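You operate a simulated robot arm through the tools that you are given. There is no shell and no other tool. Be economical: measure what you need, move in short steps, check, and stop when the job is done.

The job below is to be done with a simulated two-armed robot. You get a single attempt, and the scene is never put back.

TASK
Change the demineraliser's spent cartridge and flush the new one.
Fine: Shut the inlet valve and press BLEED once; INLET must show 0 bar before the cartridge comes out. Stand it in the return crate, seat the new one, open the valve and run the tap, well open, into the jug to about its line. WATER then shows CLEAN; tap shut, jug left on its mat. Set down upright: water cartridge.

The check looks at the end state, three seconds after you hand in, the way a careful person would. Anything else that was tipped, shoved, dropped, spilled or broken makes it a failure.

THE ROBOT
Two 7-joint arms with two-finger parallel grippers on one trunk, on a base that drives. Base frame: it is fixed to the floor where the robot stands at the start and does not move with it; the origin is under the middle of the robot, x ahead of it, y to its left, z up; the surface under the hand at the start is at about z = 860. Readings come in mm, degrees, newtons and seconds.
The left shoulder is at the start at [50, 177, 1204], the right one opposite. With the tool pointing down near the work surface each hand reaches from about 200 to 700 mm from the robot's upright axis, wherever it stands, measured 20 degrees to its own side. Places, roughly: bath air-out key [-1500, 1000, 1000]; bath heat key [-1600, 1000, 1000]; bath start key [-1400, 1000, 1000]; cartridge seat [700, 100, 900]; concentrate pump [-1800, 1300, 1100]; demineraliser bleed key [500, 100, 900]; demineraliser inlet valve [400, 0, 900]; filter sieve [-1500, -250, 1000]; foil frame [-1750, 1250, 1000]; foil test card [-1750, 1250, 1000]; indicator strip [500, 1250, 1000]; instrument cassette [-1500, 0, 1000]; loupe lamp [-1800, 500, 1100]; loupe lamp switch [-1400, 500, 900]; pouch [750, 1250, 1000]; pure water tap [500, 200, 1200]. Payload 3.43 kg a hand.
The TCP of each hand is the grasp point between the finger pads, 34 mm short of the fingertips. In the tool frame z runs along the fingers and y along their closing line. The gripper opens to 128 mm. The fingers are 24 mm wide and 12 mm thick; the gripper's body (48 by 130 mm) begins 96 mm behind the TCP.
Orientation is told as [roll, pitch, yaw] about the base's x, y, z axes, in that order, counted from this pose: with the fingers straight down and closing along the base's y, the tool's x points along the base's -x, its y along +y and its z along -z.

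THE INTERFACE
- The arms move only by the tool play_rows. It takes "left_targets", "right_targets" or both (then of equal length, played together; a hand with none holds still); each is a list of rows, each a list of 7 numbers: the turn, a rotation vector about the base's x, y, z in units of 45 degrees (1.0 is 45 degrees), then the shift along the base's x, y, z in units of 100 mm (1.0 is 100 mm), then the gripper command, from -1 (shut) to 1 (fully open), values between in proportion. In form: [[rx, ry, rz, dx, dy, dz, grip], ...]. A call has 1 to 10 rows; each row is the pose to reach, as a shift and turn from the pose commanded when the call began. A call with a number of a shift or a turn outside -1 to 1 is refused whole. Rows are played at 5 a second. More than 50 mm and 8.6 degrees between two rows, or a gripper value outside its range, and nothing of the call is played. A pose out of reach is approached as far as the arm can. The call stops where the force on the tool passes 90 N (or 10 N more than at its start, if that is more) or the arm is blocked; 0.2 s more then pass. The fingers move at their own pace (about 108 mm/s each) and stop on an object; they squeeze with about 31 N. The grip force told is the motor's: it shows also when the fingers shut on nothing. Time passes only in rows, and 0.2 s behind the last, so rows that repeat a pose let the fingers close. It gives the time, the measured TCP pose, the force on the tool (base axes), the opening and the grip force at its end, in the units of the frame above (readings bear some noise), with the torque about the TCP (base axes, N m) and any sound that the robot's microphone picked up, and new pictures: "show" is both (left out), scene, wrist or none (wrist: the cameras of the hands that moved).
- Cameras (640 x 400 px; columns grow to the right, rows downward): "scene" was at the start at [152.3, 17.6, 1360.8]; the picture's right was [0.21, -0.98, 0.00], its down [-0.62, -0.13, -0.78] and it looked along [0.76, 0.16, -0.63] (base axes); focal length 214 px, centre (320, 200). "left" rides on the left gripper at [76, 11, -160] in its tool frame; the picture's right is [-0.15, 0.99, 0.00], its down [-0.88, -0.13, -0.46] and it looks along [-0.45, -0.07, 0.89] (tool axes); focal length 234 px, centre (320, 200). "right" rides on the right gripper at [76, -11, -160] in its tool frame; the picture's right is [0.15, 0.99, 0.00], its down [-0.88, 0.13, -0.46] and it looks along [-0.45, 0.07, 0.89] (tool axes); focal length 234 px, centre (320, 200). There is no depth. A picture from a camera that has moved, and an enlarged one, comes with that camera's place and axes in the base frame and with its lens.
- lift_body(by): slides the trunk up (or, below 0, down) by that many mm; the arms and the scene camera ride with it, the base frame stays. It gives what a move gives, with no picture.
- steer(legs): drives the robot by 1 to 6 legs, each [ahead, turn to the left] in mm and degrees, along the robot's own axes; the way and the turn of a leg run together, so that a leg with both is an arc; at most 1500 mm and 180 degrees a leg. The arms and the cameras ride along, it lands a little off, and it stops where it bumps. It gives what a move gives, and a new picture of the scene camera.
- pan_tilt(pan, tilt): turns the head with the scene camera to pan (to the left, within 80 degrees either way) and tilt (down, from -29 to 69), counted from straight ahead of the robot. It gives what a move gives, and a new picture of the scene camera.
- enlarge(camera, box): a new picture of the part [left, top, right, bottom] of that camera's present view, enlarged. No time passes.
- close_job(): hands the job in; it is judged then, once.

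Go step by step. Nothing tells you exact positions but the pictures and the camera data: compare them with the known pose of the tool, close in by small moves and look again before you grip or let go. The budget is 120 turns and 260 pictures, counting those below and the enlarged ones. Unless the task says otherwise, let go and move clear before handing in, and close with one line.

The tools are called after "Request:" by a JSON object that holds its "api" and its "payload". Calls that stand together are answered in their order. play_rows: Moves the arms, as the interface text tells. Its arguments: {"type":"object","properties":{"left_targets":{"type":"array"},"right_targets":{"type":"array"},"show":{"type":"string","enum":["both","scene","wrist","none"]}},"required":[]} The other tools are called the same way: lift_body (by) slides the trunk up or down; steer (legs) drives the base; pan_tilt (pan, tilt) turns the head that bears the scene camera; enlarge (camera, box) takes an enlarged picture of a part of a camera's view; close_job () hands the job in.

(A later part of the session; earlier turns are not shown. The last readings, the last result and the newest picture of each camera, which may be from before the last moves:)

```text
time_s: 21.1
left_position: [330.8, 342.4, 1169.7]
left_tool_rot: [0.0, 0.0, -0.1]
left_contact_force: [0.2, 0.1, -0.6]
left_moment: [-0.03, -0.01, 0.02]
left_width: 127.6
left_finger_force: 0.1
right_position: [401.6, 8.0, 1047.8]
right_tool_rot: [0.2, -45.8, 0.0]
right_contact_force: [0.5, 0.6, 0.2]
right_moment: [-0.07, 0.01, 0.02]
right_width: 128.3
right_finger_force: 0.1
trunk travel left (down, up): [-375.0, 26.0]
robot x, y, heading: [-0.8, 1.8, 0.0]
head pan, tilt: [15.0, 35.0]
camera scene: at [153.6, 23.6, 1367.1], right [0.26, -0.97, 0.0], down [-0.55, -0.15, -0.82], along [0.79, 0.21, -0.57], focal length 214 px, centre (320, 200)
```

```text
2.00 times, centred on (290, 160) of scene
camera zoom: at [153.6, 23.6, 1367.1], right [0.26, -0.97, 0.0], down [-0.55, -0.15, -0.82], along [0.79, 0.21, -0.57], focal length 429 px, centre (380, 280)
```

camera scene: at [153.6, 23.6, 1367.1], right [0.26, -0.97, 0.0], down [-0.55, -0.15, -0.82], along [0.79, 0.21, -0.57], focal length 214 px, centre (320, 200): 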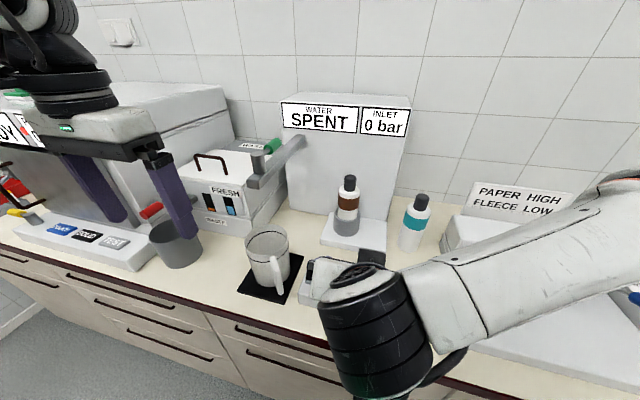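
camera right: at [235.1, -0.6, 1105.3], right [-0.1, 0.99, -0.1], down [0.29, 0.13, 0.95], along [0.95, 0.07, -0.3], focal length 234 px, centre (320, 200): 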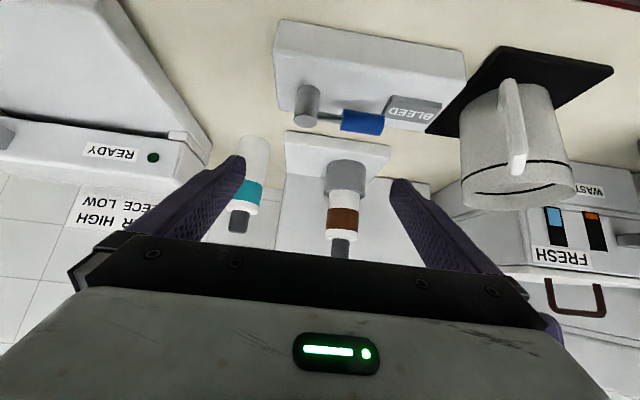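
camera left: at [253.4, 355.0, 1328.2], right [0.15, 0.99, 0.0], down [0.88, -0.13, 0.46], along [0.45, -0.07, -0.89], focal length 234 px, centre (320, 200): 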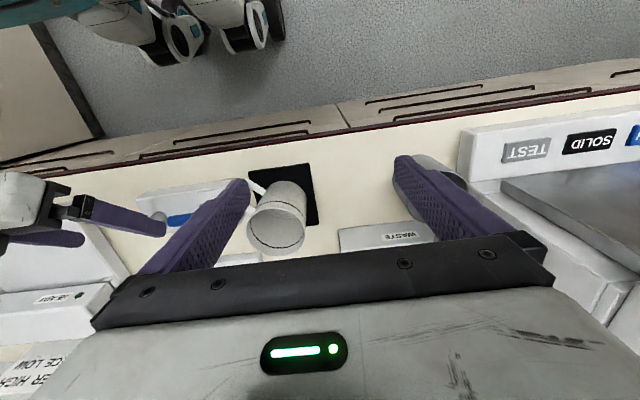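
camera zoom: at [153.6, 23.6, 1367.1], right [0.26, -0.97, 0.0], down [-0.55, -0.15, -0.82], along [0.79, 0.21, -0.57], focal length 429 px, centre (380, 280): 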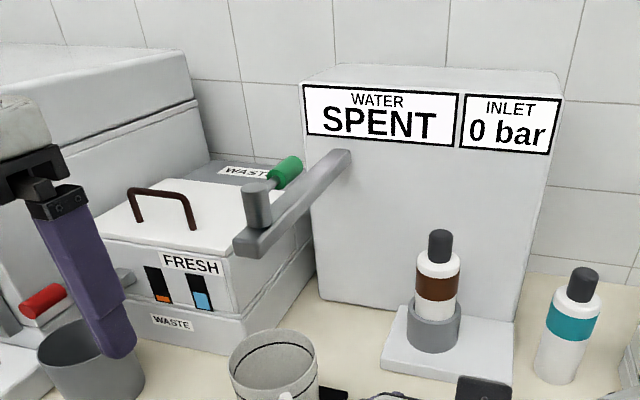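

The spout runs along y≈250 at z≈1140, well clear of the path. I'll move the right hand to a pre-grasp up and back from the spent cartridge.

Request:
{"api": "play_rows", "payload": {"right_targets": [[0, 0, 0, 0.3, 0.2, 0.3, 0.6], [0, 0, 0, 0.65, 0.45, 0.5, 0.6], [0, 0, 0, 1.0, 0.65, 0.58, 0.6]], "show": "none"}}

Request:
{"api": "play_rows", "payload": {"right_targets": [[0, 0, 0, 0.4, 0, 0, 0.6], [0, 0, 0, 0.75, 0, 0, 0.6], [0, 0, 0, 0.75, 0, 0, 0.6]]}}

Request:
{"api": "enlarge", "payload": {"camera": "right", "box": [160, 50, 480, 250]}}

```text
time_s: 21.9
left_position: [330.5, 342.9, 1168.9]
left_tool_rot: [-0.1, 0.0, 0.0]
left_contact_force: [0.6, 0.7, 0.1]
left_moment: [0.0, 0.04, -0.02]
left_width: 128.1
left_finger_force: 0.0
right_position: [501.7, 75.6, 1106.6]
right_tool_rot: [0.2, -45.7, 0.0]
right_contact_force: [-0.5, 0.8, 0.0]
right_moment: [-0.01, 0.03, 0.0]
right_width: 102.5
right_finger_force: 0.0
trunk travel left (down, up): [-375.0, 26.0]
robot x, y, heading: [0.6, 0.2, 0.1]
head pan, tilt: [15.0, 35.0]
```

```text
time_s: 22.7
left_position: [330.8, 340.6, 1169.8]
left_tool_rot: [0.0, 0.0, -0.1]
left_contact_force: [-0.4, -0.4, 0.7]
left_moment: [0.04, 0.0, -0.03]
left_width: 127.8
left_finger_force: 0.0
right_position: [577.8, 73.8, 1105.9]
right_tool_rot: [0.2, -45.7, -0.1]
right_contact_force: [0.1, 0.5, -0.3]
right_moment: [-0.02, -0.02, 0.01]
right_width: 102.4
right_finger_force: 0.1
trunk travel left (down, up): [-375.0, 26.0]
robot x, y, heading: [0.6, 2.6, 0.2]
head pan, tilt: [15.0, 35.0]
camera scene: at [153.6, 23.6, 1367.1], right [0.26, -0.97, 0.0], down [-0.55, -0.15, -0.82], along [0.79, 0.21, -0.57], focal length 214 px, centre (320, 200)
camera right: at [410.5, 63.8, 1164.1], right [-0.1, 0.99, -0.1], down [0.29, 0.13, 0.95], along [0.95, 0.07, -0.3], focal length 234 px, centre (320, 200)
```

scene: 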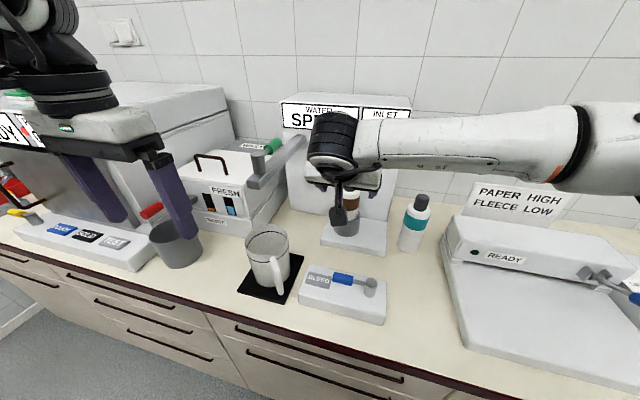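
right: 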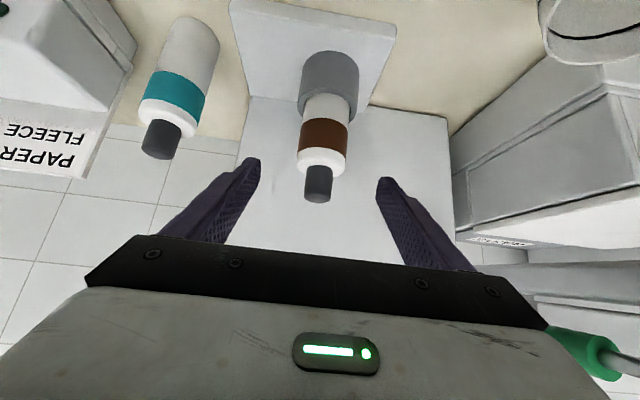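

```text
2.00 times, centred on (320, 150) of right
camera zoom: at [410.5, 63.8, 1164.1], right [-0.1, 0.99, -0.1], down [0.29, 0.13, 0.95], along [0.95, 0.07, -0.3], focal length 468 px, centre (320, 300)
```

zoom: 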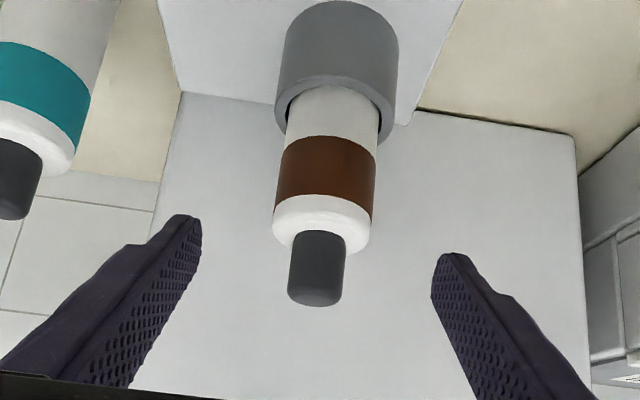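

Triangulating from two wrist views puts the cartridge axis at about (706,79), band at z≈1000. I'll slide in along the finger axis, in two parts.

Request:
{"api": "play_rows", "payload": {"right_targets": [[0, 0, 0, 0.2, 0.04, -0.16, 0.6], [0, 0, 0, 0.45, 0.04, -0.37, 0.6], [0, 0, 0, 0.7, 0.04, -0.58, 0.6]]}}

Request:
{"api": "enlarge", "payload": {"camera": "right", "box": [160, 50, 480, 250]}}

```text
time_s: 23.5
left_position: [331.7, 341.7, 1168.7]
left_tool_rot: [0.0, 0.0, 0.1]
left_contact_force: [0.2, -0.1, 0.1]
left_moment: [-0.01, 0.03, -0.02]
left_width: 128.0
left_finger_force: 0.1
right_position: [646.8, 78.2, 1046.8]
right_tool_rot: [0.3, -45.8, -0.2]
right_contact_force: [0.2, -0.1, 0.2]
right_moment: [-0.01, 0.01, 0.02]
right_width: 102.4
right_finger_force: 0.1
trunk travel left (down, up): [-375.0, 26.0]
robot x, y, heading: [-1.8, -0.8, 0.2]
head pan, tilt: [15.0, 35.0]
camera scene: at [154.2, 23.7, 1367.0], right [0.26, -0.97, 0.0], down [-0.55, -0.15, -0.82], along [0.79, 0.21, -0.57], focal length 214 px, centre (320, 200)
camera right: at [480.5, 67.9, 1105.3], right [-0.1, 0.99, -0.1], down [0.29, 0.13, 0.95], along [0.95, 0.07, -0.3], focal length 234 px, centre (320, 200)
```

scene: 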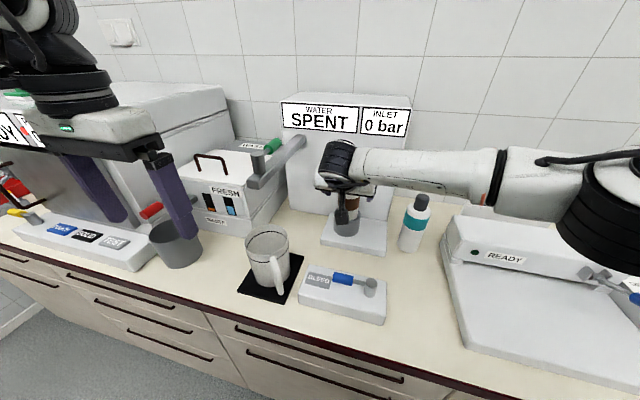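
right: 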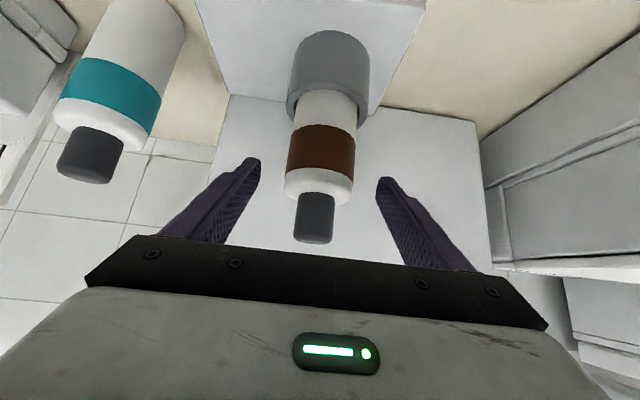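

```text
2.00 times, centred on (320, 150) of right
camera zoom: at [480.5, 67.9, 1105.3], right [-0.1, 0.99, -0.1], down [0.29, 0.13, 0.95], along [0.95, 0.07, -0.3], focal length 468 px, centre (320, 300)
```

zoom: 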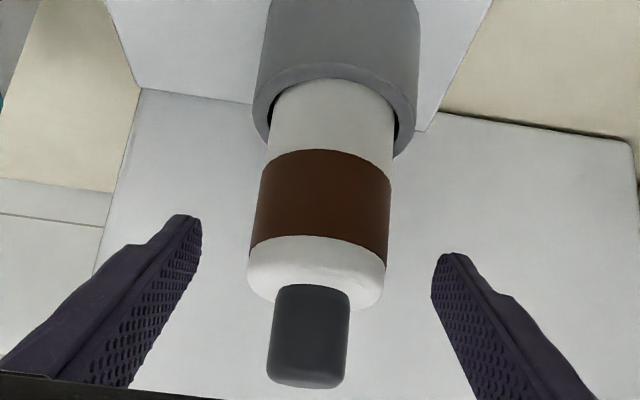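

The estimate holds (front of band at x≈674). Advance the rest and close on it.

Request:
{"api": "play_rows", "payload": {"right_targets": [[0, 0, 0, 0.2, 0, -0.16, 0.6], [0, 0, 0, 0.4, 0, -0.32, 0.6], [0, 0, 0, 0.55, 0, -0.46, 0.6], [0, 0, 0, 0.55, 0, -0.46, 0.1], [0, 0, 0, 0.55, 0, -0.46, -1], [0, 0, 0, 0.55, 0, -0.46, -1], [0, 0, 0, 0.55, 0, -0.46, -1]]}}

```text
time_s: 25.1
left_position: [331.7, 341.7, 1168.1]
left_tool_rot: [0.0, 0.0, -0.1]
left_contact_force: [-0.4, -0.3, -0.7]
left_moment: [0.02, -0.02, 0.01]
left_width: 128.1
left_finger_force: 0.0
right_position: [700.8, 78.5, 1000.8]
right_tool_rot: [0.2, -45.8, -0.2]
right_contact_force: [0.3, -1.1, -0.6]
right_moment: [-0.32, -0.03, 0.01]
right_width: 61.2
right_finger_force: 30.6
trunk travel left (down, up): [-375.0, 26.0]
robot x, y, heading: [0.2, 1.5, 0.3]
head pan, tilt: [15.0, 35.0]
camera scene: at [153.7, 23.4, 1367.1], right [0.26, -0.97, 0.0], down [-0.55, -0.15, -0.82], along [0.79, 0.21, -0.57], focal length 214 px, centre (320, 200)
camera right: at [534.4, 68.7, 1059.7], right [-0.1, 0.99, -0.1], down [0.29, 0.13, 0.95], along [0.95, 0.07, -0.3], focal length 234 px, centre (320, 200)
```

scene: 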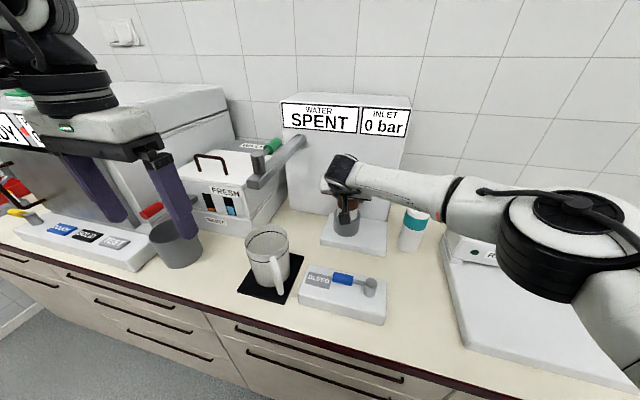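
right: 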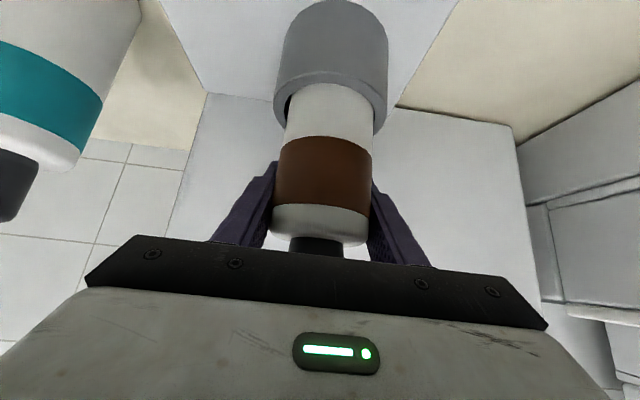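

Gripped at 61 mm width. Lift straight up.

Request:
{"api": "play_rows", "payload": {"right_targets": [[0, 0, 0, 0, 0, 0.1, -1], [0, 0, 0, 0, 0, 0.25, -1], [0, 0, 0, 0, 0, 0.5, -1], [0, 0, 0, 0, 0, 0.75, -1], [0, 0, 0, 0, 0, 1.0, -1]]}}

```text
time_s: 26.3
left_position: [331.3, 340.6, 1168.0]
left_tool_rot: [0.0, 0.0, -0.1]
left_contact_force: [0.0, 0.4, 0.1]
left_moment: [-0.02, -0.01, 0.01]
left_width: 127.9
left_finger_force: 0.1
right_position: [701.2, 78.7, 1100.2]
right_tool_rot: [0.2, -45.7, -0.2]
right_contact_force: [-0.4, -0.7, -4.9]
right_moment: [0.01, -0.1, 0.01]
right_width: 61.1
right_finger_force: 30.9
trunk travel left (down, up): [-375.0, 26.0]
robot x, y, heading: [-1.8, 2.7, 0.4]
head pan, tilt: [15.0, 35.0]
camera scene: at [153.9, 23.6, 1367.1], right [0.26, -0.97, 0.0], down [-0.55, -0.15, -0.82], along [0.79, 0.21, -0.57], focal length 214 px, centre (320, 200)
camera right: at [534.9, 69.1, 1159.9], right [-0.1, 0.99, -0.1], down [0.29, 0.13, 0.95], along [0.95, 0.07, -0.3], focal length 234 px, centre (320, 200)
```

scene: 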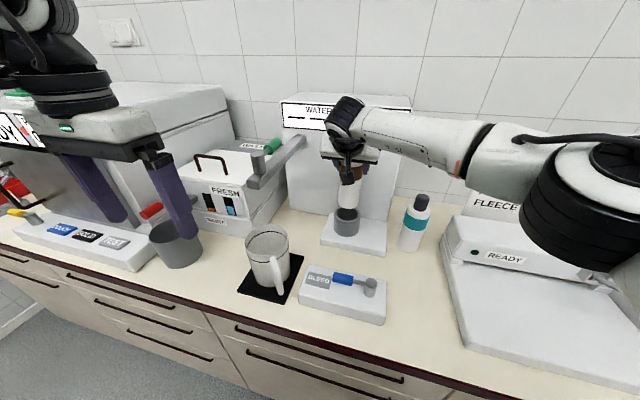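
right: 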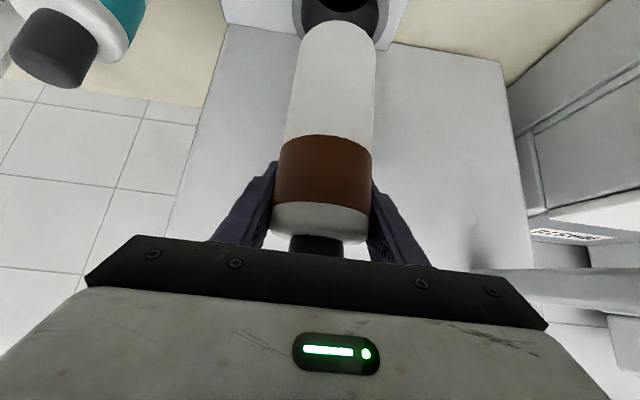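

It's out (about 0.5 kg). I'll draw it back over the panel and then look at the crate.

Request:
{"api": "play_rows", "payload": {"right_targets": [[0, 0, 0, -0.3, -0.05, 0.1, -1], [0, 0, 0, -0.65, -0.2, 0.1, -1], [0, 0, 0, -1.0, -0.4, 0.1, -1]], "show": "none"}}

Request:
{"api": "play_rows", "payload": {"right_targets": [[0, 0, 0, -0.3, -0.3, 0.1, -1], [0, 0, 0, -0.65, -0.6, 0.1, -1], [0, 0, 0, -1.0, -0.9, 0.1, -1], [0, 0, 0, -1.0, -1.0, 0.1, -1]], "show": "none"}}

Request:
{"api": "play_rows", "payload": {"right_targets": [[0, 0, 0, -0.3, 0, 0, -1], [0, 0, 0, -0.6, -0.1, 0, -1], [0, 0, 0, -0.9, -0.1, 0, -1]], "show": "none"}}

Request:
{"api": "pan_tilt", "payload": {"pan": -55, "tilt": 30}}

```text
time_s: 27.1
left_position: [331.8, 340.3, 1170.0]
left_tool_rot: [0.0, 0.0, -0.1]
left_contact_force: [0.2, -0.2, 0.5]
left_moment: [0.01, 0.02, 0.01]
left_width: 128.0
left_finger_force: 0.1
right_position: [601.5, 38.5, 1111.8]
right_tool_rot: [0.3, -45.8, -0.2]
right_contact_force: [0.0, 0.2, -4.0]
right_moment: [-0.03, -0.15, 0.01]
right_width: 61.3
right_finger_force: 30.4
trunk travel left (down, up): [-375.0, 26.0]
robot x, y, heading: [-2.1, 3.2, -0.1]
head pan, tilt: [15.0, 35.0]
```

```text
time_s: 28.1
left_position: [331.3, 340.6, 1169.1]
left_tool_rot: [0.0, 0.0, -0.1]
left_contact_force: [1.1, 0.5, -0.5]
left_moment: [0.03, 0.01, 0.0]
left_width: 128.0
left_finger_force: 0.1
right_position: [502.9, -61.6, 1120.8]
right_tool_rot: [0.2, -45.8, -0.1]
right_contact_force: [-0.2, 0.3, -5.0]
right_moment: [0.03, -0.07, -0.02]
right_width: 61.0
right_finger_force: 31.0
trunk travel left (down, up): [-375.0, 26.0]
robot x, y, heading: [-0.4, 3.8, 0.3]
head pan, tilt: [15.0, 35.0]
```

```text
time_s: 28.9
left_position: [331.0, 341.9, 1168.1]
left_tool_rot: [0.1, 0.0, 0.0]
left_contact_force: [0.2, 0.3, 0.5]
left_moment: [0.0, -0.01, -0.02]
left_width: 128.2
left_finger_force: 0.1
right_position: [412.7, -71.9, 1122.0]
right_tool_rot: [0.3, -45.8, -0.2]
right_contact_force: [-0.4, 0.0, -3.8]
right_moment: [-0.02, -0.09, -0.05]
right_width: 61.2
right_finger_force: 30.4
trunk travel left (down, up): [-375.0, 26.0]
robot x, y, heading: [1.4, -0.6, 0.2]
head pan, tilt: [15.0, 35.0]
```

```text
time_s: 30.3
left_position: [331.7, 340.3, 1169.1]
left_tool_rot: [0.0, 0.0, -0.2]
left_contact_force: [0.1, -0.4, 0.1]
left_moment: [-0.04, 0.02, 0.02]
left_width: 128.1
left_finger_force: 0.1
right_position: [411.9, -73.1, 1121.4]
right_tool_rot: [0.3, -45.6, -0.2]
right_contact_force: [0.1, 0.4, -3.5]
right_moment: [0.01, -0.12, 0.02]
right_width: 61.1
right_finger_force: 31.1
trunk travel left (down, up): [-375.0, 26.0]
robot x, y, heading: [-1.4, 0.6, 0.0]
head pan, tilt: [-55.0, 30.0]
camera scene: at [121.0, -73.4, 1374.8], right [-0.82, -0.58, 0.0], down [-0.29, 0.41, -0.87], along [0.5, -0.71, -0.5], focal length 214 px, centre (320, 200)
```

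scene: 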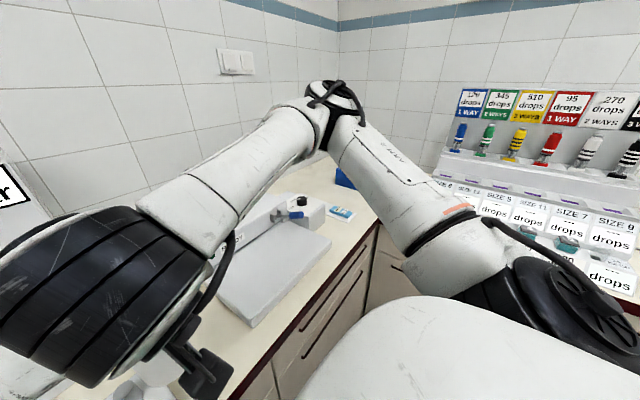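

I'll back away from the counter, turn right and drive toward the corner with the crate.

Request:
{"api": "steer", "payload": {"legs": [[-220, 0], [0, -60]]}}

Request:
{"api": "pan_tilt", "payload": {"pan": 10, "tilt": 30}}

```text
time_s: 34.7
left_position: [239.1, -119.3, 1168.9]
left_tool_rot: [0.0, 0.1, -60.5]
left_contact_force: [-0.1, -1.0, 0.1]
left_moment: [0.03, 0.02, 0.01]
left_width: 128.1
left_finger_force: 0.1
right_position: [-81.2, -394.7, 1120.8]
right_tool_rot: [0.2, -45.7, -60.5]
right_contact_force: [-0.2, -0.6, -4.0]
right_moment: [-0.06, -0.04, 0.0]
right_width: 61.1
right_finger_force: 31.1
trunk travel left (down, up): [-375.0, 26.0]
robot x, y, heading: [-222.0, 1.1, -60.4]
head pan, tilt: [-55.0, 30.0]
camera scene: at [-225.9, -143.1, 1374.8], right [-0.9, 0.43, 0.0], down [0.21, 0.45, -0.87], along [-0.37, -0.78, -0.5], focal length 214 px, centre (320, 200)
```

scene: 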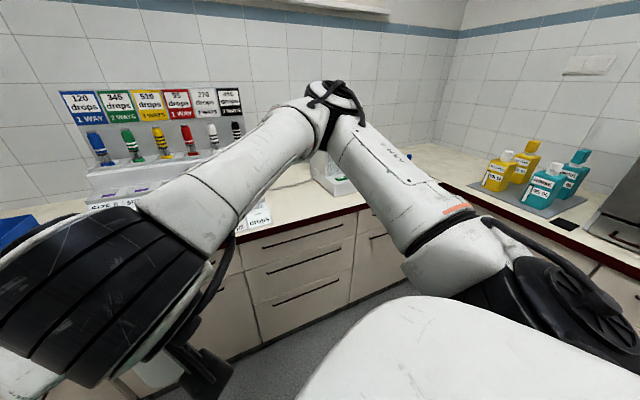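

```text
time_s: 36.0
left_position: [238.6, -119.5, 1170.0]
left_tool_rot: [0.1, -0.1, -60.5]
left_contact_force: [-0.9, -0.7, -0.2]
left_moment: [0.04, 0.02, 0.01]
left_width: 128.1
left_finger_force: 0.0
right_position: [-81.3, -393.6, 1121.3]
right_tool_rot: [0.1, -45.8, -60.5]
right_contact_force: [-0.6, -0.6, -4.9]
right_moment: [-0.07, -0.06, 0.0]
right_width: 61.1
right_finger_force: 30.8
trunk travel left (down, up): [-375.0, 26.0]
robot x, y, heading: [-221.9, -0.0, -60.5]
head pan, tilt: [10.0, 30.0]
camera scene: at [-129.4, -130.8, 1374.8], right [-0.77, -0.64, 0.0], down [-0.32, 0.39, -0.87], along [0.55, -0.67, -0.5], focal length 214 px, centre (320, 200)
```

scene: 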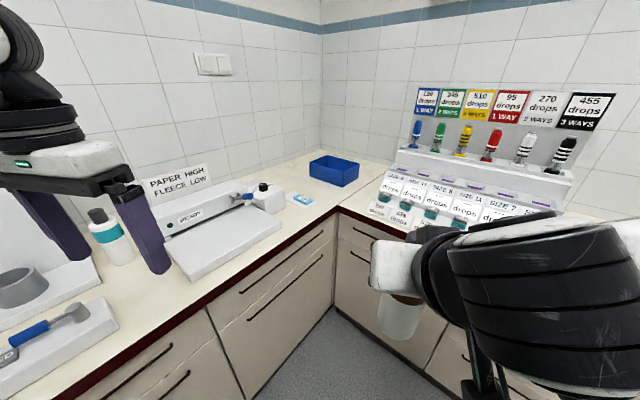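

The crate's near face is at y≈-1000, x≈435–655; the counter's inner corner is at (337,-845). I'll drive to about (0,-500) and face -28°.

Request:
{"api": "steer", "payload": {"legs": [[0, -5.6], [545, 0], [0, 38]]}}

Request:
{"api": "pan_tilt", "payload": {"pan": -15, "tilt": 40}}

```text
time_s: 41.5
left_position: [455.4, -353.5, 1169.0]
left_tool_rot: [-0.1, 0.1, -28.3]
left_contact_force: [1.1, -0.6, 0.1]
left_moment: [-0.02, -0.01, -0.02]
left_width: 127.9
left_finger_force: 0.0
right_position: [329.7, -756.9, 1120.9]
right_tool_rot: [0.0, -45.7, -28.4]
right_contact_force: [0.4, 0.3, -4.2]
right_moment: [-0.03, -0.07, 0.0]
right_width: 61.1
right_finger_force: 30.8
trunk travel left (down, up): [-375.0, 26.0]
robot x, y, heading: [3.4, -501.1, -28.2]
head pan, tilt: [10.0, 30.0]
camera scene: at [148.6, -558.8, 1374.9], right [-0.31, -0.95, 0.0], down [-0.48, 0.16, -0.87], along [0.82, -0.27, -0.5], focal length 214 px, centre (320, 200)
```

scene: 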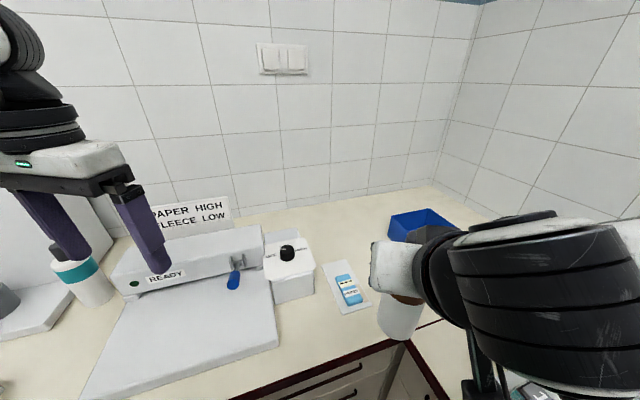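

```text
time_s: 42.4
left_position: [454.7, -353.3, 1168.6]
left_tool_rot: [0.0, 0.0, -28.3]
left_contact_force: [-0.4, -1.2, -0.9]
left_moment: [0.01, 0.01, 0.04]
left_width: 128.1
left_finger_force: 0.2
right_position: [329.6, -757.9, 1121.0]
right_tool_rot: [0.2, -45.8, -28.3]
right_contact_force: [-0.6, -1.4, -4.2]
right_moment: [-0.04, -0.07, -0.01]
right_width: 61.2
right_finger_force: 30.7
trunk travel left (down, up): [-375.0, 26.0]
robot x, y, heading: [1.3, -496.1, -28.1]
head pan, tilt: [-15.0, 40.0]
camera scene: at [124.6, -589.0, 1359.5], right [-0.68, -0.73, 0.0], down [-0.47, 0.44, -0.77], along [0.56, -0.52, -0.64], focal length 214 px, centre (320, 200)
```

scene: 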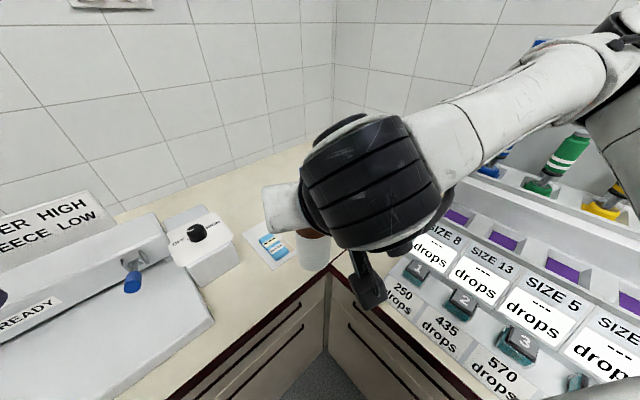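

I'm in place. I'll move the cartridge toward the crate at safe height and look through the wrist camera.

Request:
{"api": "play_rows", "payload": {"right_targets": [[0, 0, 0, 0.15, -0.3, 0, -1], [0, 0, 0, 0.3, -0.65, 0, -1], [0, 0, 0, 0.45, -1.0, 0, -1]]}}

```text
time_s: 43.2
left_position: [455.8, -354.5, 1168.9]
left_tool_rot: [0.1, -0.1, -28.3]
left_contact_force: [-0.4, 0.1, -0.4]
left_moment: [0.01, 0.01, -0.01]
left_width: 128.1
left_finger_force: 0.0
right_position: [373.3, -857.7, 1120.9]
right_tool_rot: [0.1, -45.7, -28.3]
right_contact_force: [0.5, 0.2, -4.3]
right_moment: [-0.06, -0.08, -0.01]
right_width: 60.9
right_finger_force: 30.8
trunk travel left (down, up): [-375.0, 26.0]
robot x, y, heading: [2.7, -496.5, -28.3]
head pan, tilt: [-15.0, 40.0]
camera scene: at [124.7, -590.0, 1359.4], right [-0.68, -0.73, 0.0], down [-0.47, 0.44, -0.77], along [0.56, -0.52, -0.64], focal length 214 px, centre (320, 200)
camera right: at [222.4, -787.9, 1180.0], right [0.38, 0.92, -0.1], down [0.32, -0.02, 0.95], along [0.87, -0.39, -0.3], focal length 234 px, centre (320, 200)
```

scene: 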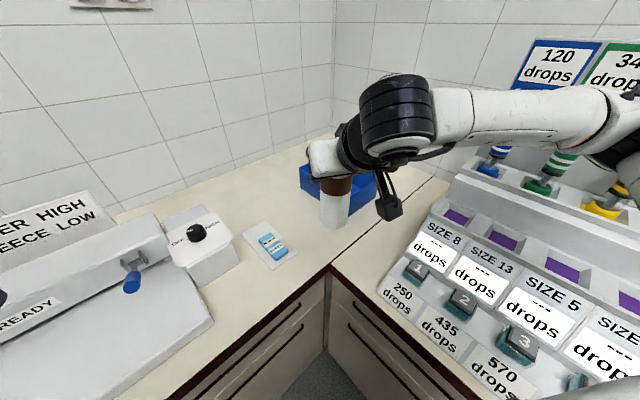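
right: 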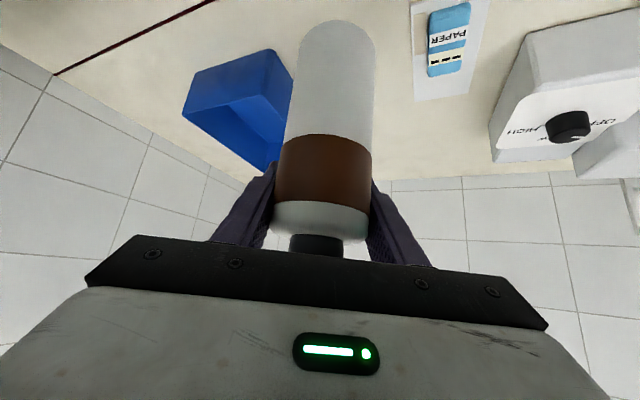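

The crate spans about x 430–680, y -985 to -1165. I'll move above its inside near (505,-1065).

Request:
{"api": "play_rows", "payload": {"right_targets": [[0, 0, 0, 0.2, -0.4, 0.1, -1], [0, 0, 0, 0.4, -0.75, 0.1, -1], [0, 0, 0, 0.6, -1.0, 0.1, -1]], "show": "none"}}

Request:
{"api": "play_rows", "payload": {"right_targets": [[0, 0, 0, 0.2, -0.4, 0, -1], [0, 0, 0, 0.5, -0.8, 0, -1], [0, 0, 0, 0.72, -1.0, 0, -1], [0, 0, 0, 0.72, -1.0, 0, -1]]}}

Request:
{"api": "enlarge", "payload": {"camera": "scene", "box": [220, 80, 460, 240]}}

```text
time_s: 44.0
left_position: [455.4, -355.3, 1167.7]
left_tool_rot: [0.1, 0.1, -28.2]
left_contact_force: [-0.1, 0.0, 0.2]
left_moment: [0.0, 0.03, 0.0]
left_width: 127.8
left_finger_force: 0.0
right_position: [435.3, -959.2, 1131.1]
right_tool_rot: [0.1, -45.6, -28.4]
right_contact_force: [-0.1, -0.4, -4.7]
right_moment: [-0.04, -0.07, 0.02]
right_width: 61.0
right_finger_force: 31.6
trunk travel left (down, up): [-375.0, 26.0]
robot x, y, heading: [-3.3, -495.8, -28.4]
head pan, tilt: [-15.0, 40.0]
```

```text
time_s: 45.0
left_position: [454.3, -353.6, 1169.3]
left_tool_rot: [0.0, 0.0, -28.2]
left_contact_force: [-0.8, 0.1, -0.2]
left_moment: [-0.02, -0.01, -0.01]
left_width: 128.1
left_finger_force: 0.0
right_position: [506.2, -1057.3, 1131.3]
right_tool_rot: [0.2, -45.7, -28.4]
right_contact_force: [-0.2, 0.6, -4.9]
right_moment: [-0.04, -0.06, 0.02]
right_width: 61.4
right_finger_force: 31.0
trunk travel left (down, up): [-375.0, 26.0]
robot x, y, heading: [0.6, -498.3, -28.3]
head pan, tilt: [-15.0, 40.0]
camera scene: at [124.5, -589.2, 1359.5], right [-0.68, -0.73, 0.0], down [-0.47, 0.44, -0.77], along [0.56, -0.52, -0.64], focal length 214 px, centre (320, 200)
camera right: at [354.5, -986.6, 1189.5], right [0.38, 0.92, -0.1], down [0.32, -0.02, 0.95], along [0.87, -0.39, -0.3], focal length 234 px, centre (320, 200)
```

scene: 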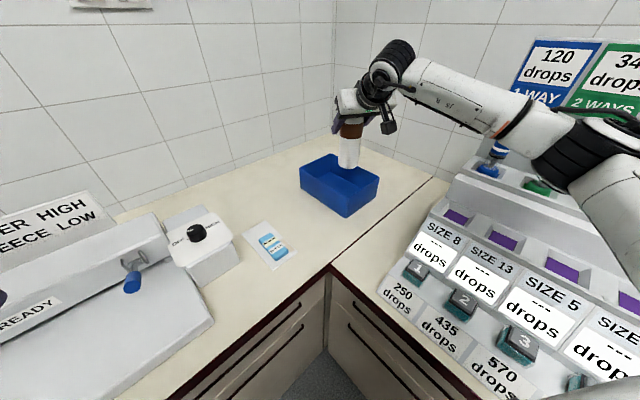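
right: 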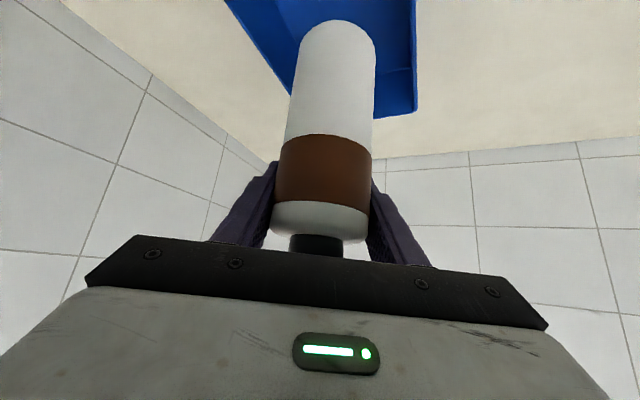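

```text
2.50 times, centred on (340, 160) of scene
camera zoom: at [124.5, -589.2, 1359.5], right [-0.68, -0.73, 0.0], down [-0.47, 0.44, -0.77], along [0.56, -0.52, -0.64], focal length 536 px, centre (270, 300)
```

zoom: 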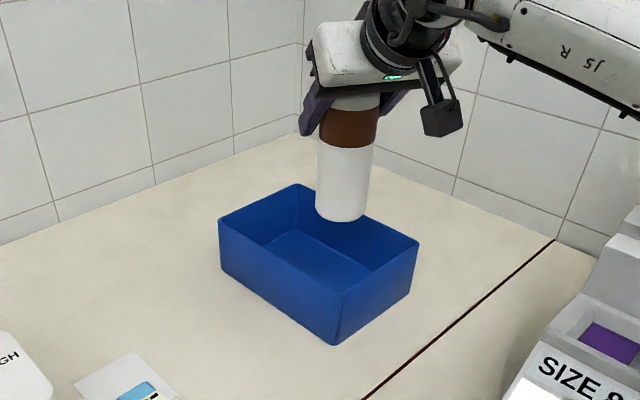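

The crate's inside centre is about (548,-1075), rim at z≈950. I'll shift a little inward and lower most of the way.

Request:
{"api": "play_rows", "payload": {"right_targets": [[0, 0, 0, 0.22, -0.15, 0, -1], [0, 0, 0, 0.22, -0.15, -0.3, -1], [0, 0, 0, 0.22, -0.15, -0.6, -1], [0, 0, 0, 0.22, -0.15, -0.9, -1], [0, 0, 0, 0.22, -0.15, -1.0, -1], [0, 0, 0, 0.22, -0.15, -1.0, -1]]}}

Request:
{"api": "enlarge", "payload": {"camera": "scene", "box": [250, 90, 430, 230]}}

```text
time_s: 46.4
left_position: [454.4, -354.5, 1168.9]
left_tool_rot: [0.0, 0.0, -28.3]
left_contact_force: [-0.1, 0.4, 0.6]
left_moment: [0.01, 0.02, -0.01]
left_width: 128.0
left_finger_force: 0.0
right_position: [528.5, -1072.3, 1029.6]
right_tool_rot: [0.2, -45.6, -28.3]
right_contact_force: [0.7, 1.4, -3.5]
right_moment: [0.01, -0.08, -0.02]
right_width: 61.1
right_finger_force: 30.8
trunk travel left (down, up): [-375.0, 26.0]
robot x, y, heading: [1.4, -497.6, -28.1]
head pan, tilt: [-15.0, 40.0]
camera scene: at [124.7, -589.4, 1359.5], right [-0.68, -0.73, 0.0], down [-0.47, 0.44, -0.77], along [0.56, -0.52, -0.64], focal length 214 px, centre (320, 200)
camera right: at [377.2, -1001.4, 1088.6], right [0.38, 0.92, -0.1], down [0.32, -0.02, 0.95], along [0.87, -0.39, -0.3], focal length 234 px, centre (320, 200)
```

scene: 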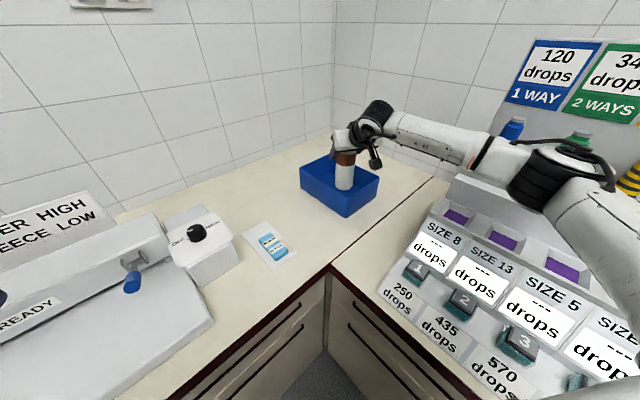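
right: 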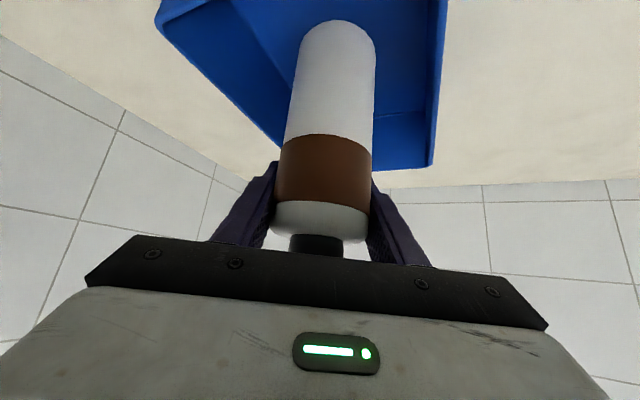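

```text
2.86 times, centred on (340, 160) of scene
camera zoom: at [124.7, -589.4, 1359.5], right [-0.68, -0.73, 0.0], down [-0.47, 0.44, -0.77], along [0.56, -0.52, -0.64], focal length 613 px, centre (263, 314)
```

zoom: 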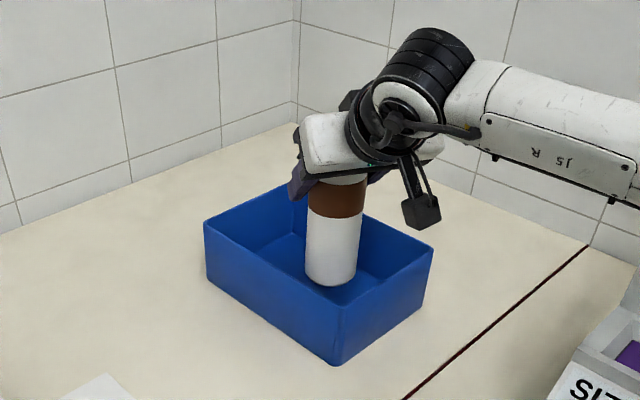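

It's inside the crate, clear of the walls. Lower in small steps to the floor.

Request:
{"api": "play_rows", "payload": {"right_targets": [[0, 0, 0, 0, 0, -0.15, -1], [0, 0, 0, 0, 0, -0.28, -1], [0, 0, 0, 0, 0, -0.34, -1], [0, 0, 0, 0, 0, -0.37, -1]], "show": "none"}}

```text
time_s: 47.4
left_position: [454.5, -354.2, 1167.8]
left_tool_rot: [0.0, 0.0, -28.2]
left_contact_force: [-0.4, -0.2, 0.1]
left_moment: [0.03, 0.0, 0.0]
left_width: 128.0
left_finger_force: 0.1
right_position: [530.4, -1072.7, 994.3]
right_tool_rot: [0.2, -45.7, -28.4]
right_contact_force: [-1.0, -0.1, -5.4]
right_moment: [-0.04, -0.09, 0.03]
right_width: 61.0
right_finger_force: 30.9
trunk travel left (down, up): [-375.0, 26.0]
robot x, y, heading: [2.9, -497.7, -28.3]
head pan, tilt: [-15.0, 40.0]
```

Request:
{"api": "play_rows", "payload": {"right_targets": [[0, 0, 0, 0, 0, -0.03, -1], [0, 0, 0, 0, 0, -0.06, -1], [0, 0, 0, 0, 0, -0.09, -1]], "show": "none"}}

```text
time_s: 48.2
left_position: [455.1, -354.4, 1168.0]
left_tool_rot: [0.0, -0.1, -28.3]
left_contact_force: [-0.4, 0.1, 0.3]
left_moment: [0.0, -0.06, 0.02]
left_width: 128.1
left_finger_force: 0.0
right_position: [529.4, -1073.0, 985.3]
right_tool_rot: [0.2, -45.7, -28.4]
right_contact_force: [0.3, 0.4, -4.3]
right_moment: [-0.06, -0.07, 0.04]
right_width: 61.1
right_finger_force: 31.0
trunk travel left (down, up): [-375.0, 26.0]
robot x, y, heading: [1.7, -496.9, -28.2]
head pan, tilt: [-15.0, 40.0]
```

Still hanging; continue lowering by 3 mm steps.

Request:
{"api": "play_rows", "payload": {"right_targets": [[0, 0, 0, 0, 0, -0.03, -1], [0, 0, 0, 0, 0, -0.06, -1]]}}

Request:
{"api": "enlarge", "payload": {"camera": "scene", "box": [290, 110, 400, 220]}}

```text
time_s: 48.8
left_position: [455.1, -353.4, 1168.9]
left_tool_rot: [0.0, -0.1, -28.3]
left_contact_force: [-0.5, 0.2, 0.2]
left_moment: [-0.01, 0.0, -0.02]
left_width: 128.2
left_finger_force: 0.1
right_position: [528.6, -1072.8, 978.4]
right_tool_rot: [0.2, -45.5, -28.4]
right_contact_force: [0.0, -0.1, -4.7]
right_moment: [-0.03, -0.02, 0.01]
right_width: 61.0
right_finger_force: 31.2
trunk travel left (down, up): [-375.0, 26.0]
robot x, y, heading: [1.9, -493.7, -28.1]
head pan, tilt: [-15.0, 40.0]
camera scene: at [124.8, -589.3, 1359.5], right [-0.68, -0.73, 0.0], down [-0.47, 0.44, -0.77], along [0.56, -0.52, -0.64], focal length 214 px, centre (320, 200)
camera right: at [377.2, -1001.5, 1037.1], right [0.38, 0.92, -0.1], down [0.32, -0.02, 0.95], along [0.87, -0.39, -0.3], focal length 234 px, centre (320, 200)
```

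scene: 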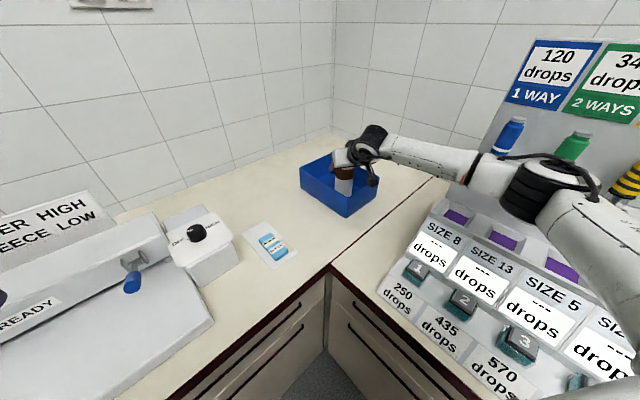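
right: 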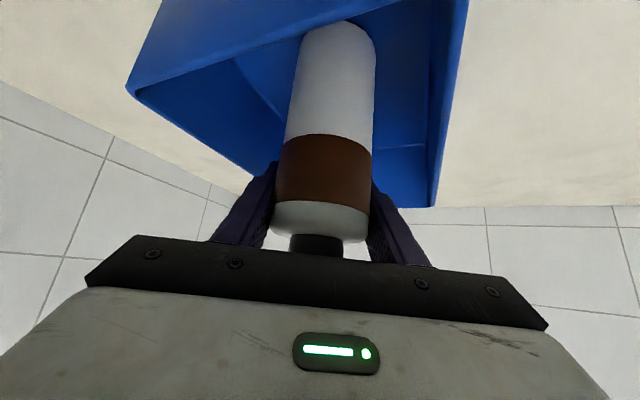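

```text
3.64 times, centred on (345, 165) of scene
camera zoom: at [124.8, -589.3, 1359.5], right [-0.68, -0.73, 0.0], down [-0.47, 0.44, -0.77], along [0.56, -0.52, -0.64], focal length 780 px, centre (229, 327)
```

zoom: 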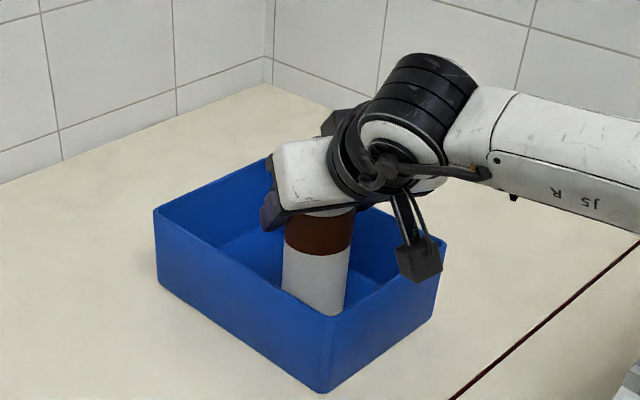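

Still not touching. Continue, in small steps.

Request:
{"api": "play_rows", "payload": {"right_targets": [[0, 0, 0, 0, 0, -0.03, -1], [0, 0, 0, 0, 0, -0.05, -1]], "show": "none"}}

Request:
{"api": "play_rows", "payload": {"right_targets": [[0, 0, 0, 0, 0, -0.02, -1], [0, 0, 0, 0, 0, -0.04, -1]], "show": "none"}}

```text
time_s: 49.4
left_position: [453.4, -353.0, 1170.1]
left_tool_rot: [-0.1, -0.1, -28.2]
left_contact_force: [0.2, -0.2, 0.8]
left_moment: [0.01, 0.01, 0.0]
left_width: 128.1
left_finger_force: 0.1
right_position: [529.4, -1072.3, 978.9]
right_tool_rot: [0.2, -46.1, -28.3]
right_contact_force: [-2.8, -1.0, 10.5]
right_moment: [0.06, 0.81, 0.05]
right_width: 61.4
right_finger_force: 30.9
trunk travel left (down, up): [-375.0, 26.0]
robot x, y, heading: [1.1, -496.6, -28.3]
head pan, tilt: [-15.0, 40.0]
```

```text
time_s: 50.0
left_position: [452.4, -352.3, 1168.7]
left_tool_rot: [-0.1, -0.2, -28.3]
left_contact_force: [-0.2, -0.2, -0.4]
left_moment: [-0.01, 0.01, -0.01]
left_width: 128.2
left_finger_force: 0.2
right_position: [530.2, -1072.1, 976.7]
right_tool_rot: [0.1, -46.3, -28.4]
right_contact_force: [1.2, -3.3, 20.7]
right_moment: [-0.74, 0.58, 0.06]
right_width: 61.1
right_finger_force: 31.1
trunk travel left (down, up): [-375.0, 26.0]
robot x, y, heading: [6.2, -498.8, -28.1]
head pan, tilt: [-15.0, 40.0]
```

It stands on the crate floor (about 20 N up). I'll relieve the push, open, and back out along the finger axis.

Request:
{"api": "play_rows", "payload": {"right_targets": [[0, 0, 0, 0, 0, 0.06, -1], [0, 0, 0, 0, 0, 0.06, -0.3], [0, 0, 0, 0, 0, 0.06, 0.3], [0, 0, 0, 0, 0, 0.06, 0.3], [0, 0, 0, -0.2, 0.11, 0.28, 0.3], [0, 0, 0, -0.44, 0.23, 0.56, 0.3], [0, 0, 0, -0.75, 0.4, 0.95, 0.3]]}}

Request:
{"api": "enlarge", "payload": {"camera": "scene", "box": [270, 110, 430, 230]}}

```text
refused: row 7 steps farther than a row can; nothing moved
```

```text
3.33 times, centred on (350, 170) of scene
camera zoom: at [122.6, -587.3, 1360.1], right [-0.68, -0.73, 0.0], down [-0.47, 0.44, -0.77], along [0.56, -0.53, -0.64], focal length 715 px, centre (220, 300)
```

zoom: 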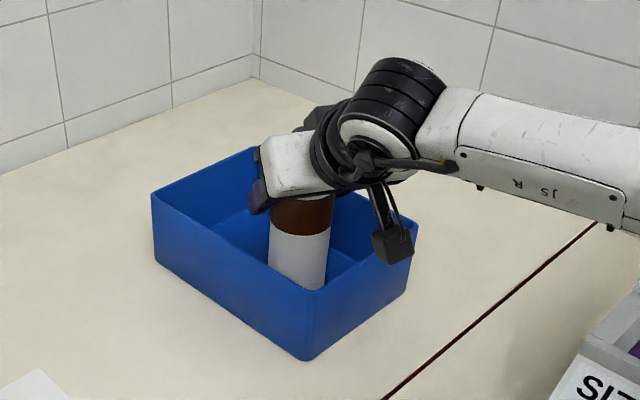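

Request:
{"api": "play_rows", "payload": {"right_targets": [[0, 0, 0, 0, 0, 0.06, -1], [0, 0, 0, 0, 0, 0.06, -0.3], [0, 0, 0, 0, 0, 0.06, 0.3], [0, 0, 0, 0, 0, 0.06, 0.3], [0, 0, 0, -0.2, 0.11, 0.28, 0.3], [0, 0, 0, -0.44, 0.23, 0.56, 0.3], [0, 0, 0, -0.68, 0.36, 0.84, 0.3]]}}

Request:
{"api": "enlarge", "payload": {"camera": "scene", "box": [270, 110, 430, 230]}}

```text
time_s: 51.6
left_position: [454.3, -353.4, 1169.5]
left_tool_rot: [0.0, 0.0, -28.3]
left_contact_force: [-0.2, 0.5, 0.4]
left_moment: [-0.01, -0.02, -0.03]
left_width: 127.8
left_finger_force: 0.0
right_position: [458.0, -1036.1, 1055.1]
right_tool_rot: [0.2, -45.8, -28.6]
right_contact_force: [-0.2, -0.9, 1.4]
right_moment: [0.04, -0.01, -0.03]
right_width: 83.2
right_finger_force: 0.0
trunk travel left (down, up): [-375.0, 26.0]
robot x, y, heading: [1.6, -494.3, -28.5]
head pan, tilt: [-15.0, 40.0]
camera scene: at [123.8, -588.6, 1359.6], right [-0.68, -0.73, 0.0], down [-0.47, 0.44, -0.77], along [0.56, -0.52, -0.64], focal length 214 px, centre (320, 200)
camera right: at [307.2, -965.2, 1113.0], right [0.38, 0.92, -0.1], down [0.31, -0.02, 0.95], along [0.87, -0.39, -0.3], focal length 234 px, centre (320, 200)
```

scene: 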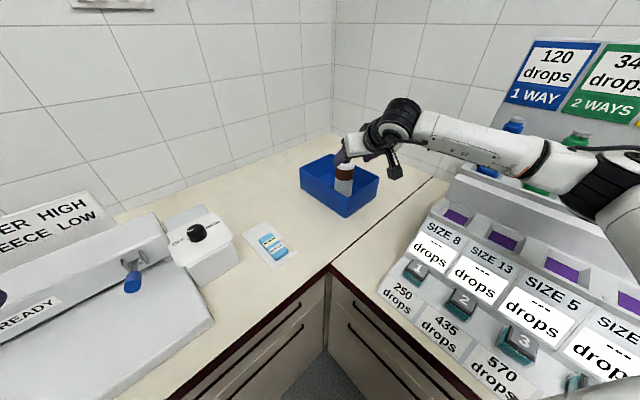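
right: 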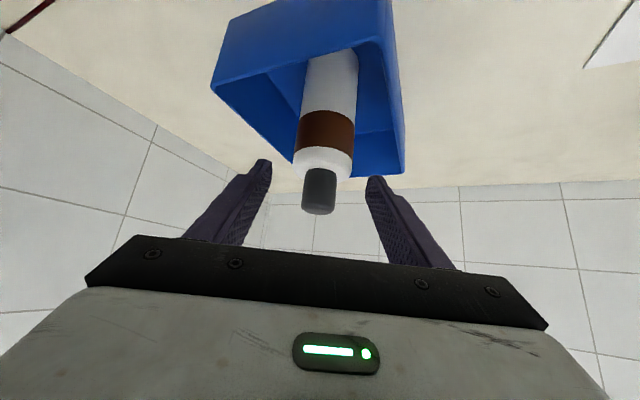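

```text
3.33 times, centred on (350, 170) of scene
camera zoom: at [123.8, -588.6, 1359.6], right [-0.68, -0.73, 0.0], down [-0.47, 0.44, -0.77], along [0.56, -0.52, -0.64], focal length 715 px, centre (220, 300)
```

zoom: 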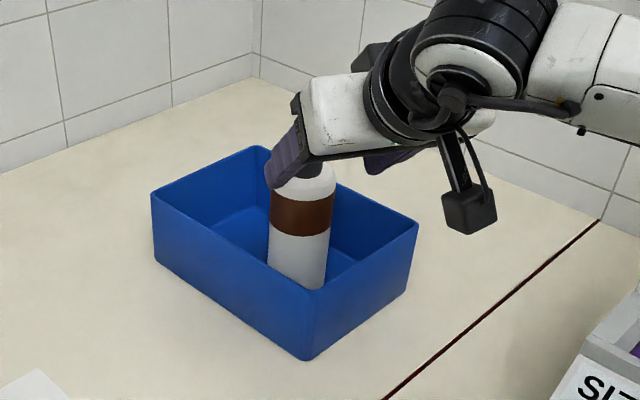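

It stands upright in the crate. Retreat further and return the hand near the robot.

Request:
{"api": "play_rows", "payload": {"right_targets": [[0, 0, 0, -0.25, 0.14, 0.3, 0.3], [0, 0, 0, -0.4, 0.4, 0.55, 0.3], [0, 0, 0, -0.55, 0.75, 0.65, 0.3], [0, 0, 0, -0.7, 1.0, 0.65, 0.3]], "show": "none"}}

Request:
{"api": "play_rows", "payload": {"right_targets": [[0, 0, 0, -0.2, 0.4, 0, 0.3], [0, 0, 0, -0.4, 0.8, 0, 0.3], [0, 0, 0, -0.58, 1.0, 0, 0.3], [0, 0, 0, -0.58, 1.0, 0, 0.3]], "show": "none"}}

Request:
{"api": "enlarge", "payload": {"camera": "scene", "box": [250, 90, 430, 230]}}

```text
time_s: 52.6
left_position: [455.0, -354.5, 1168.9]
left_tool_rot: [0.1, 0.1, -28.3]
left_contact_force: [0.8, 0.5, 0.4]
left_moment: [0.01, 0.02, 0.0]
left_width: 128.0
left_finger_force: 0.1
right_position: [391.8, -934.5, 1119.2]
right_tool_rot: [0.2, -45.8, -28.4]
right_contact_force: [0.1, -0.1, -0.4]
right_moment: [0.0, -0.04, -0.02]
right_width: 83.2
right_finger_force: 0.0
trunk travel left (down, up): [-375.0, 26.0]
robot x, y, heading: [0.7, -499.2, -28.3]
head pan, tilt: [-15.0, 40.0]
```

```text
time_s: 53.6
left_position: [455.1, -353.6, 1169.4]
left_tool_rot: [0.0, 0.0, -28.3]
left_contact_force: [0.0, 0.7, -0.6]
left_moment: [0.01, -0.02, -0.01]
left_width: 128.0
left_finger_force: 0.1
right_position: [333.3, -834.7, 1121.7]
right_tool_rot: [0.2, -45.9, -28.4]
right_contact_force: [-0.2, 0.2, -0.6]
right_moment: [-0.02, -0.01, -0.03]
right_width: 83.3
right_finger_force: 0.1
trunk travel left (down, up): [-375.0, 26.0]
robot x, y, heading: [0.5, -497.3, -28.2]
head pan, tilt: [-15.0, 40.0]
```

```text
2.86 times, centred on (340, 160) of scene
camera zoom: at [124.4, -589.0, 1359.5], right [-0.68, -0.73, 0.0], down [-0.47, 0.44, -0.77], along [0.56, -0.52, -0.64], focal length 613 px, centre (263, 314)
```

zoom: 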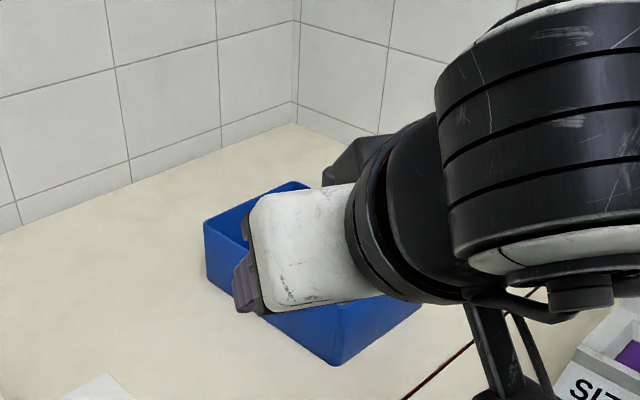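

Now back off and drive back to the demineraliser.

Request:
{"api": "steer", "payload": {"legs": [[-250, 0], [0, 118.3], [380, 0], [0, -90]]}}

```text
time_s: 66.1
left_position: [118.9, 334.7, 1168.6]
left_tool_rot: [0.0, -0.1, -0.8]
left_contact_force: [0.0, 0.4, -0.9]
left_moment: [-0.01, -0.01, 0.0]
left_width: 128.0
left_finger_force: 0.0
right_position: [233.8, -148.0, 1120.0]
right_tool_rot: [0.1, -45.7, -0.8]
right_contact_force: [-0.9, -0.3, -0.6]
right_moment: [0.01, 0.02, 0.0]
right_width: 83.2
right_finger_force: 0.0
trunk travel left (down, up): [-375.0, 26.0]
robot x, y, heading: [-214.0, -3.7, -0.8]
head pan, tilt: [-15.0, 40.0]
camera scene: at [-65.3, -25.1, 1359.5], right [-0.27, -0.96, 0.0], down [-0.62, 0.17, -0.77], along [0.74, -0.21, -0.64], focal length 214 px, centre (320, 200)
```

scene: 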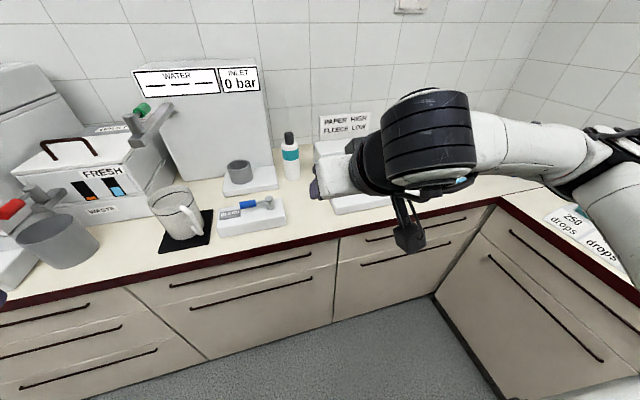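

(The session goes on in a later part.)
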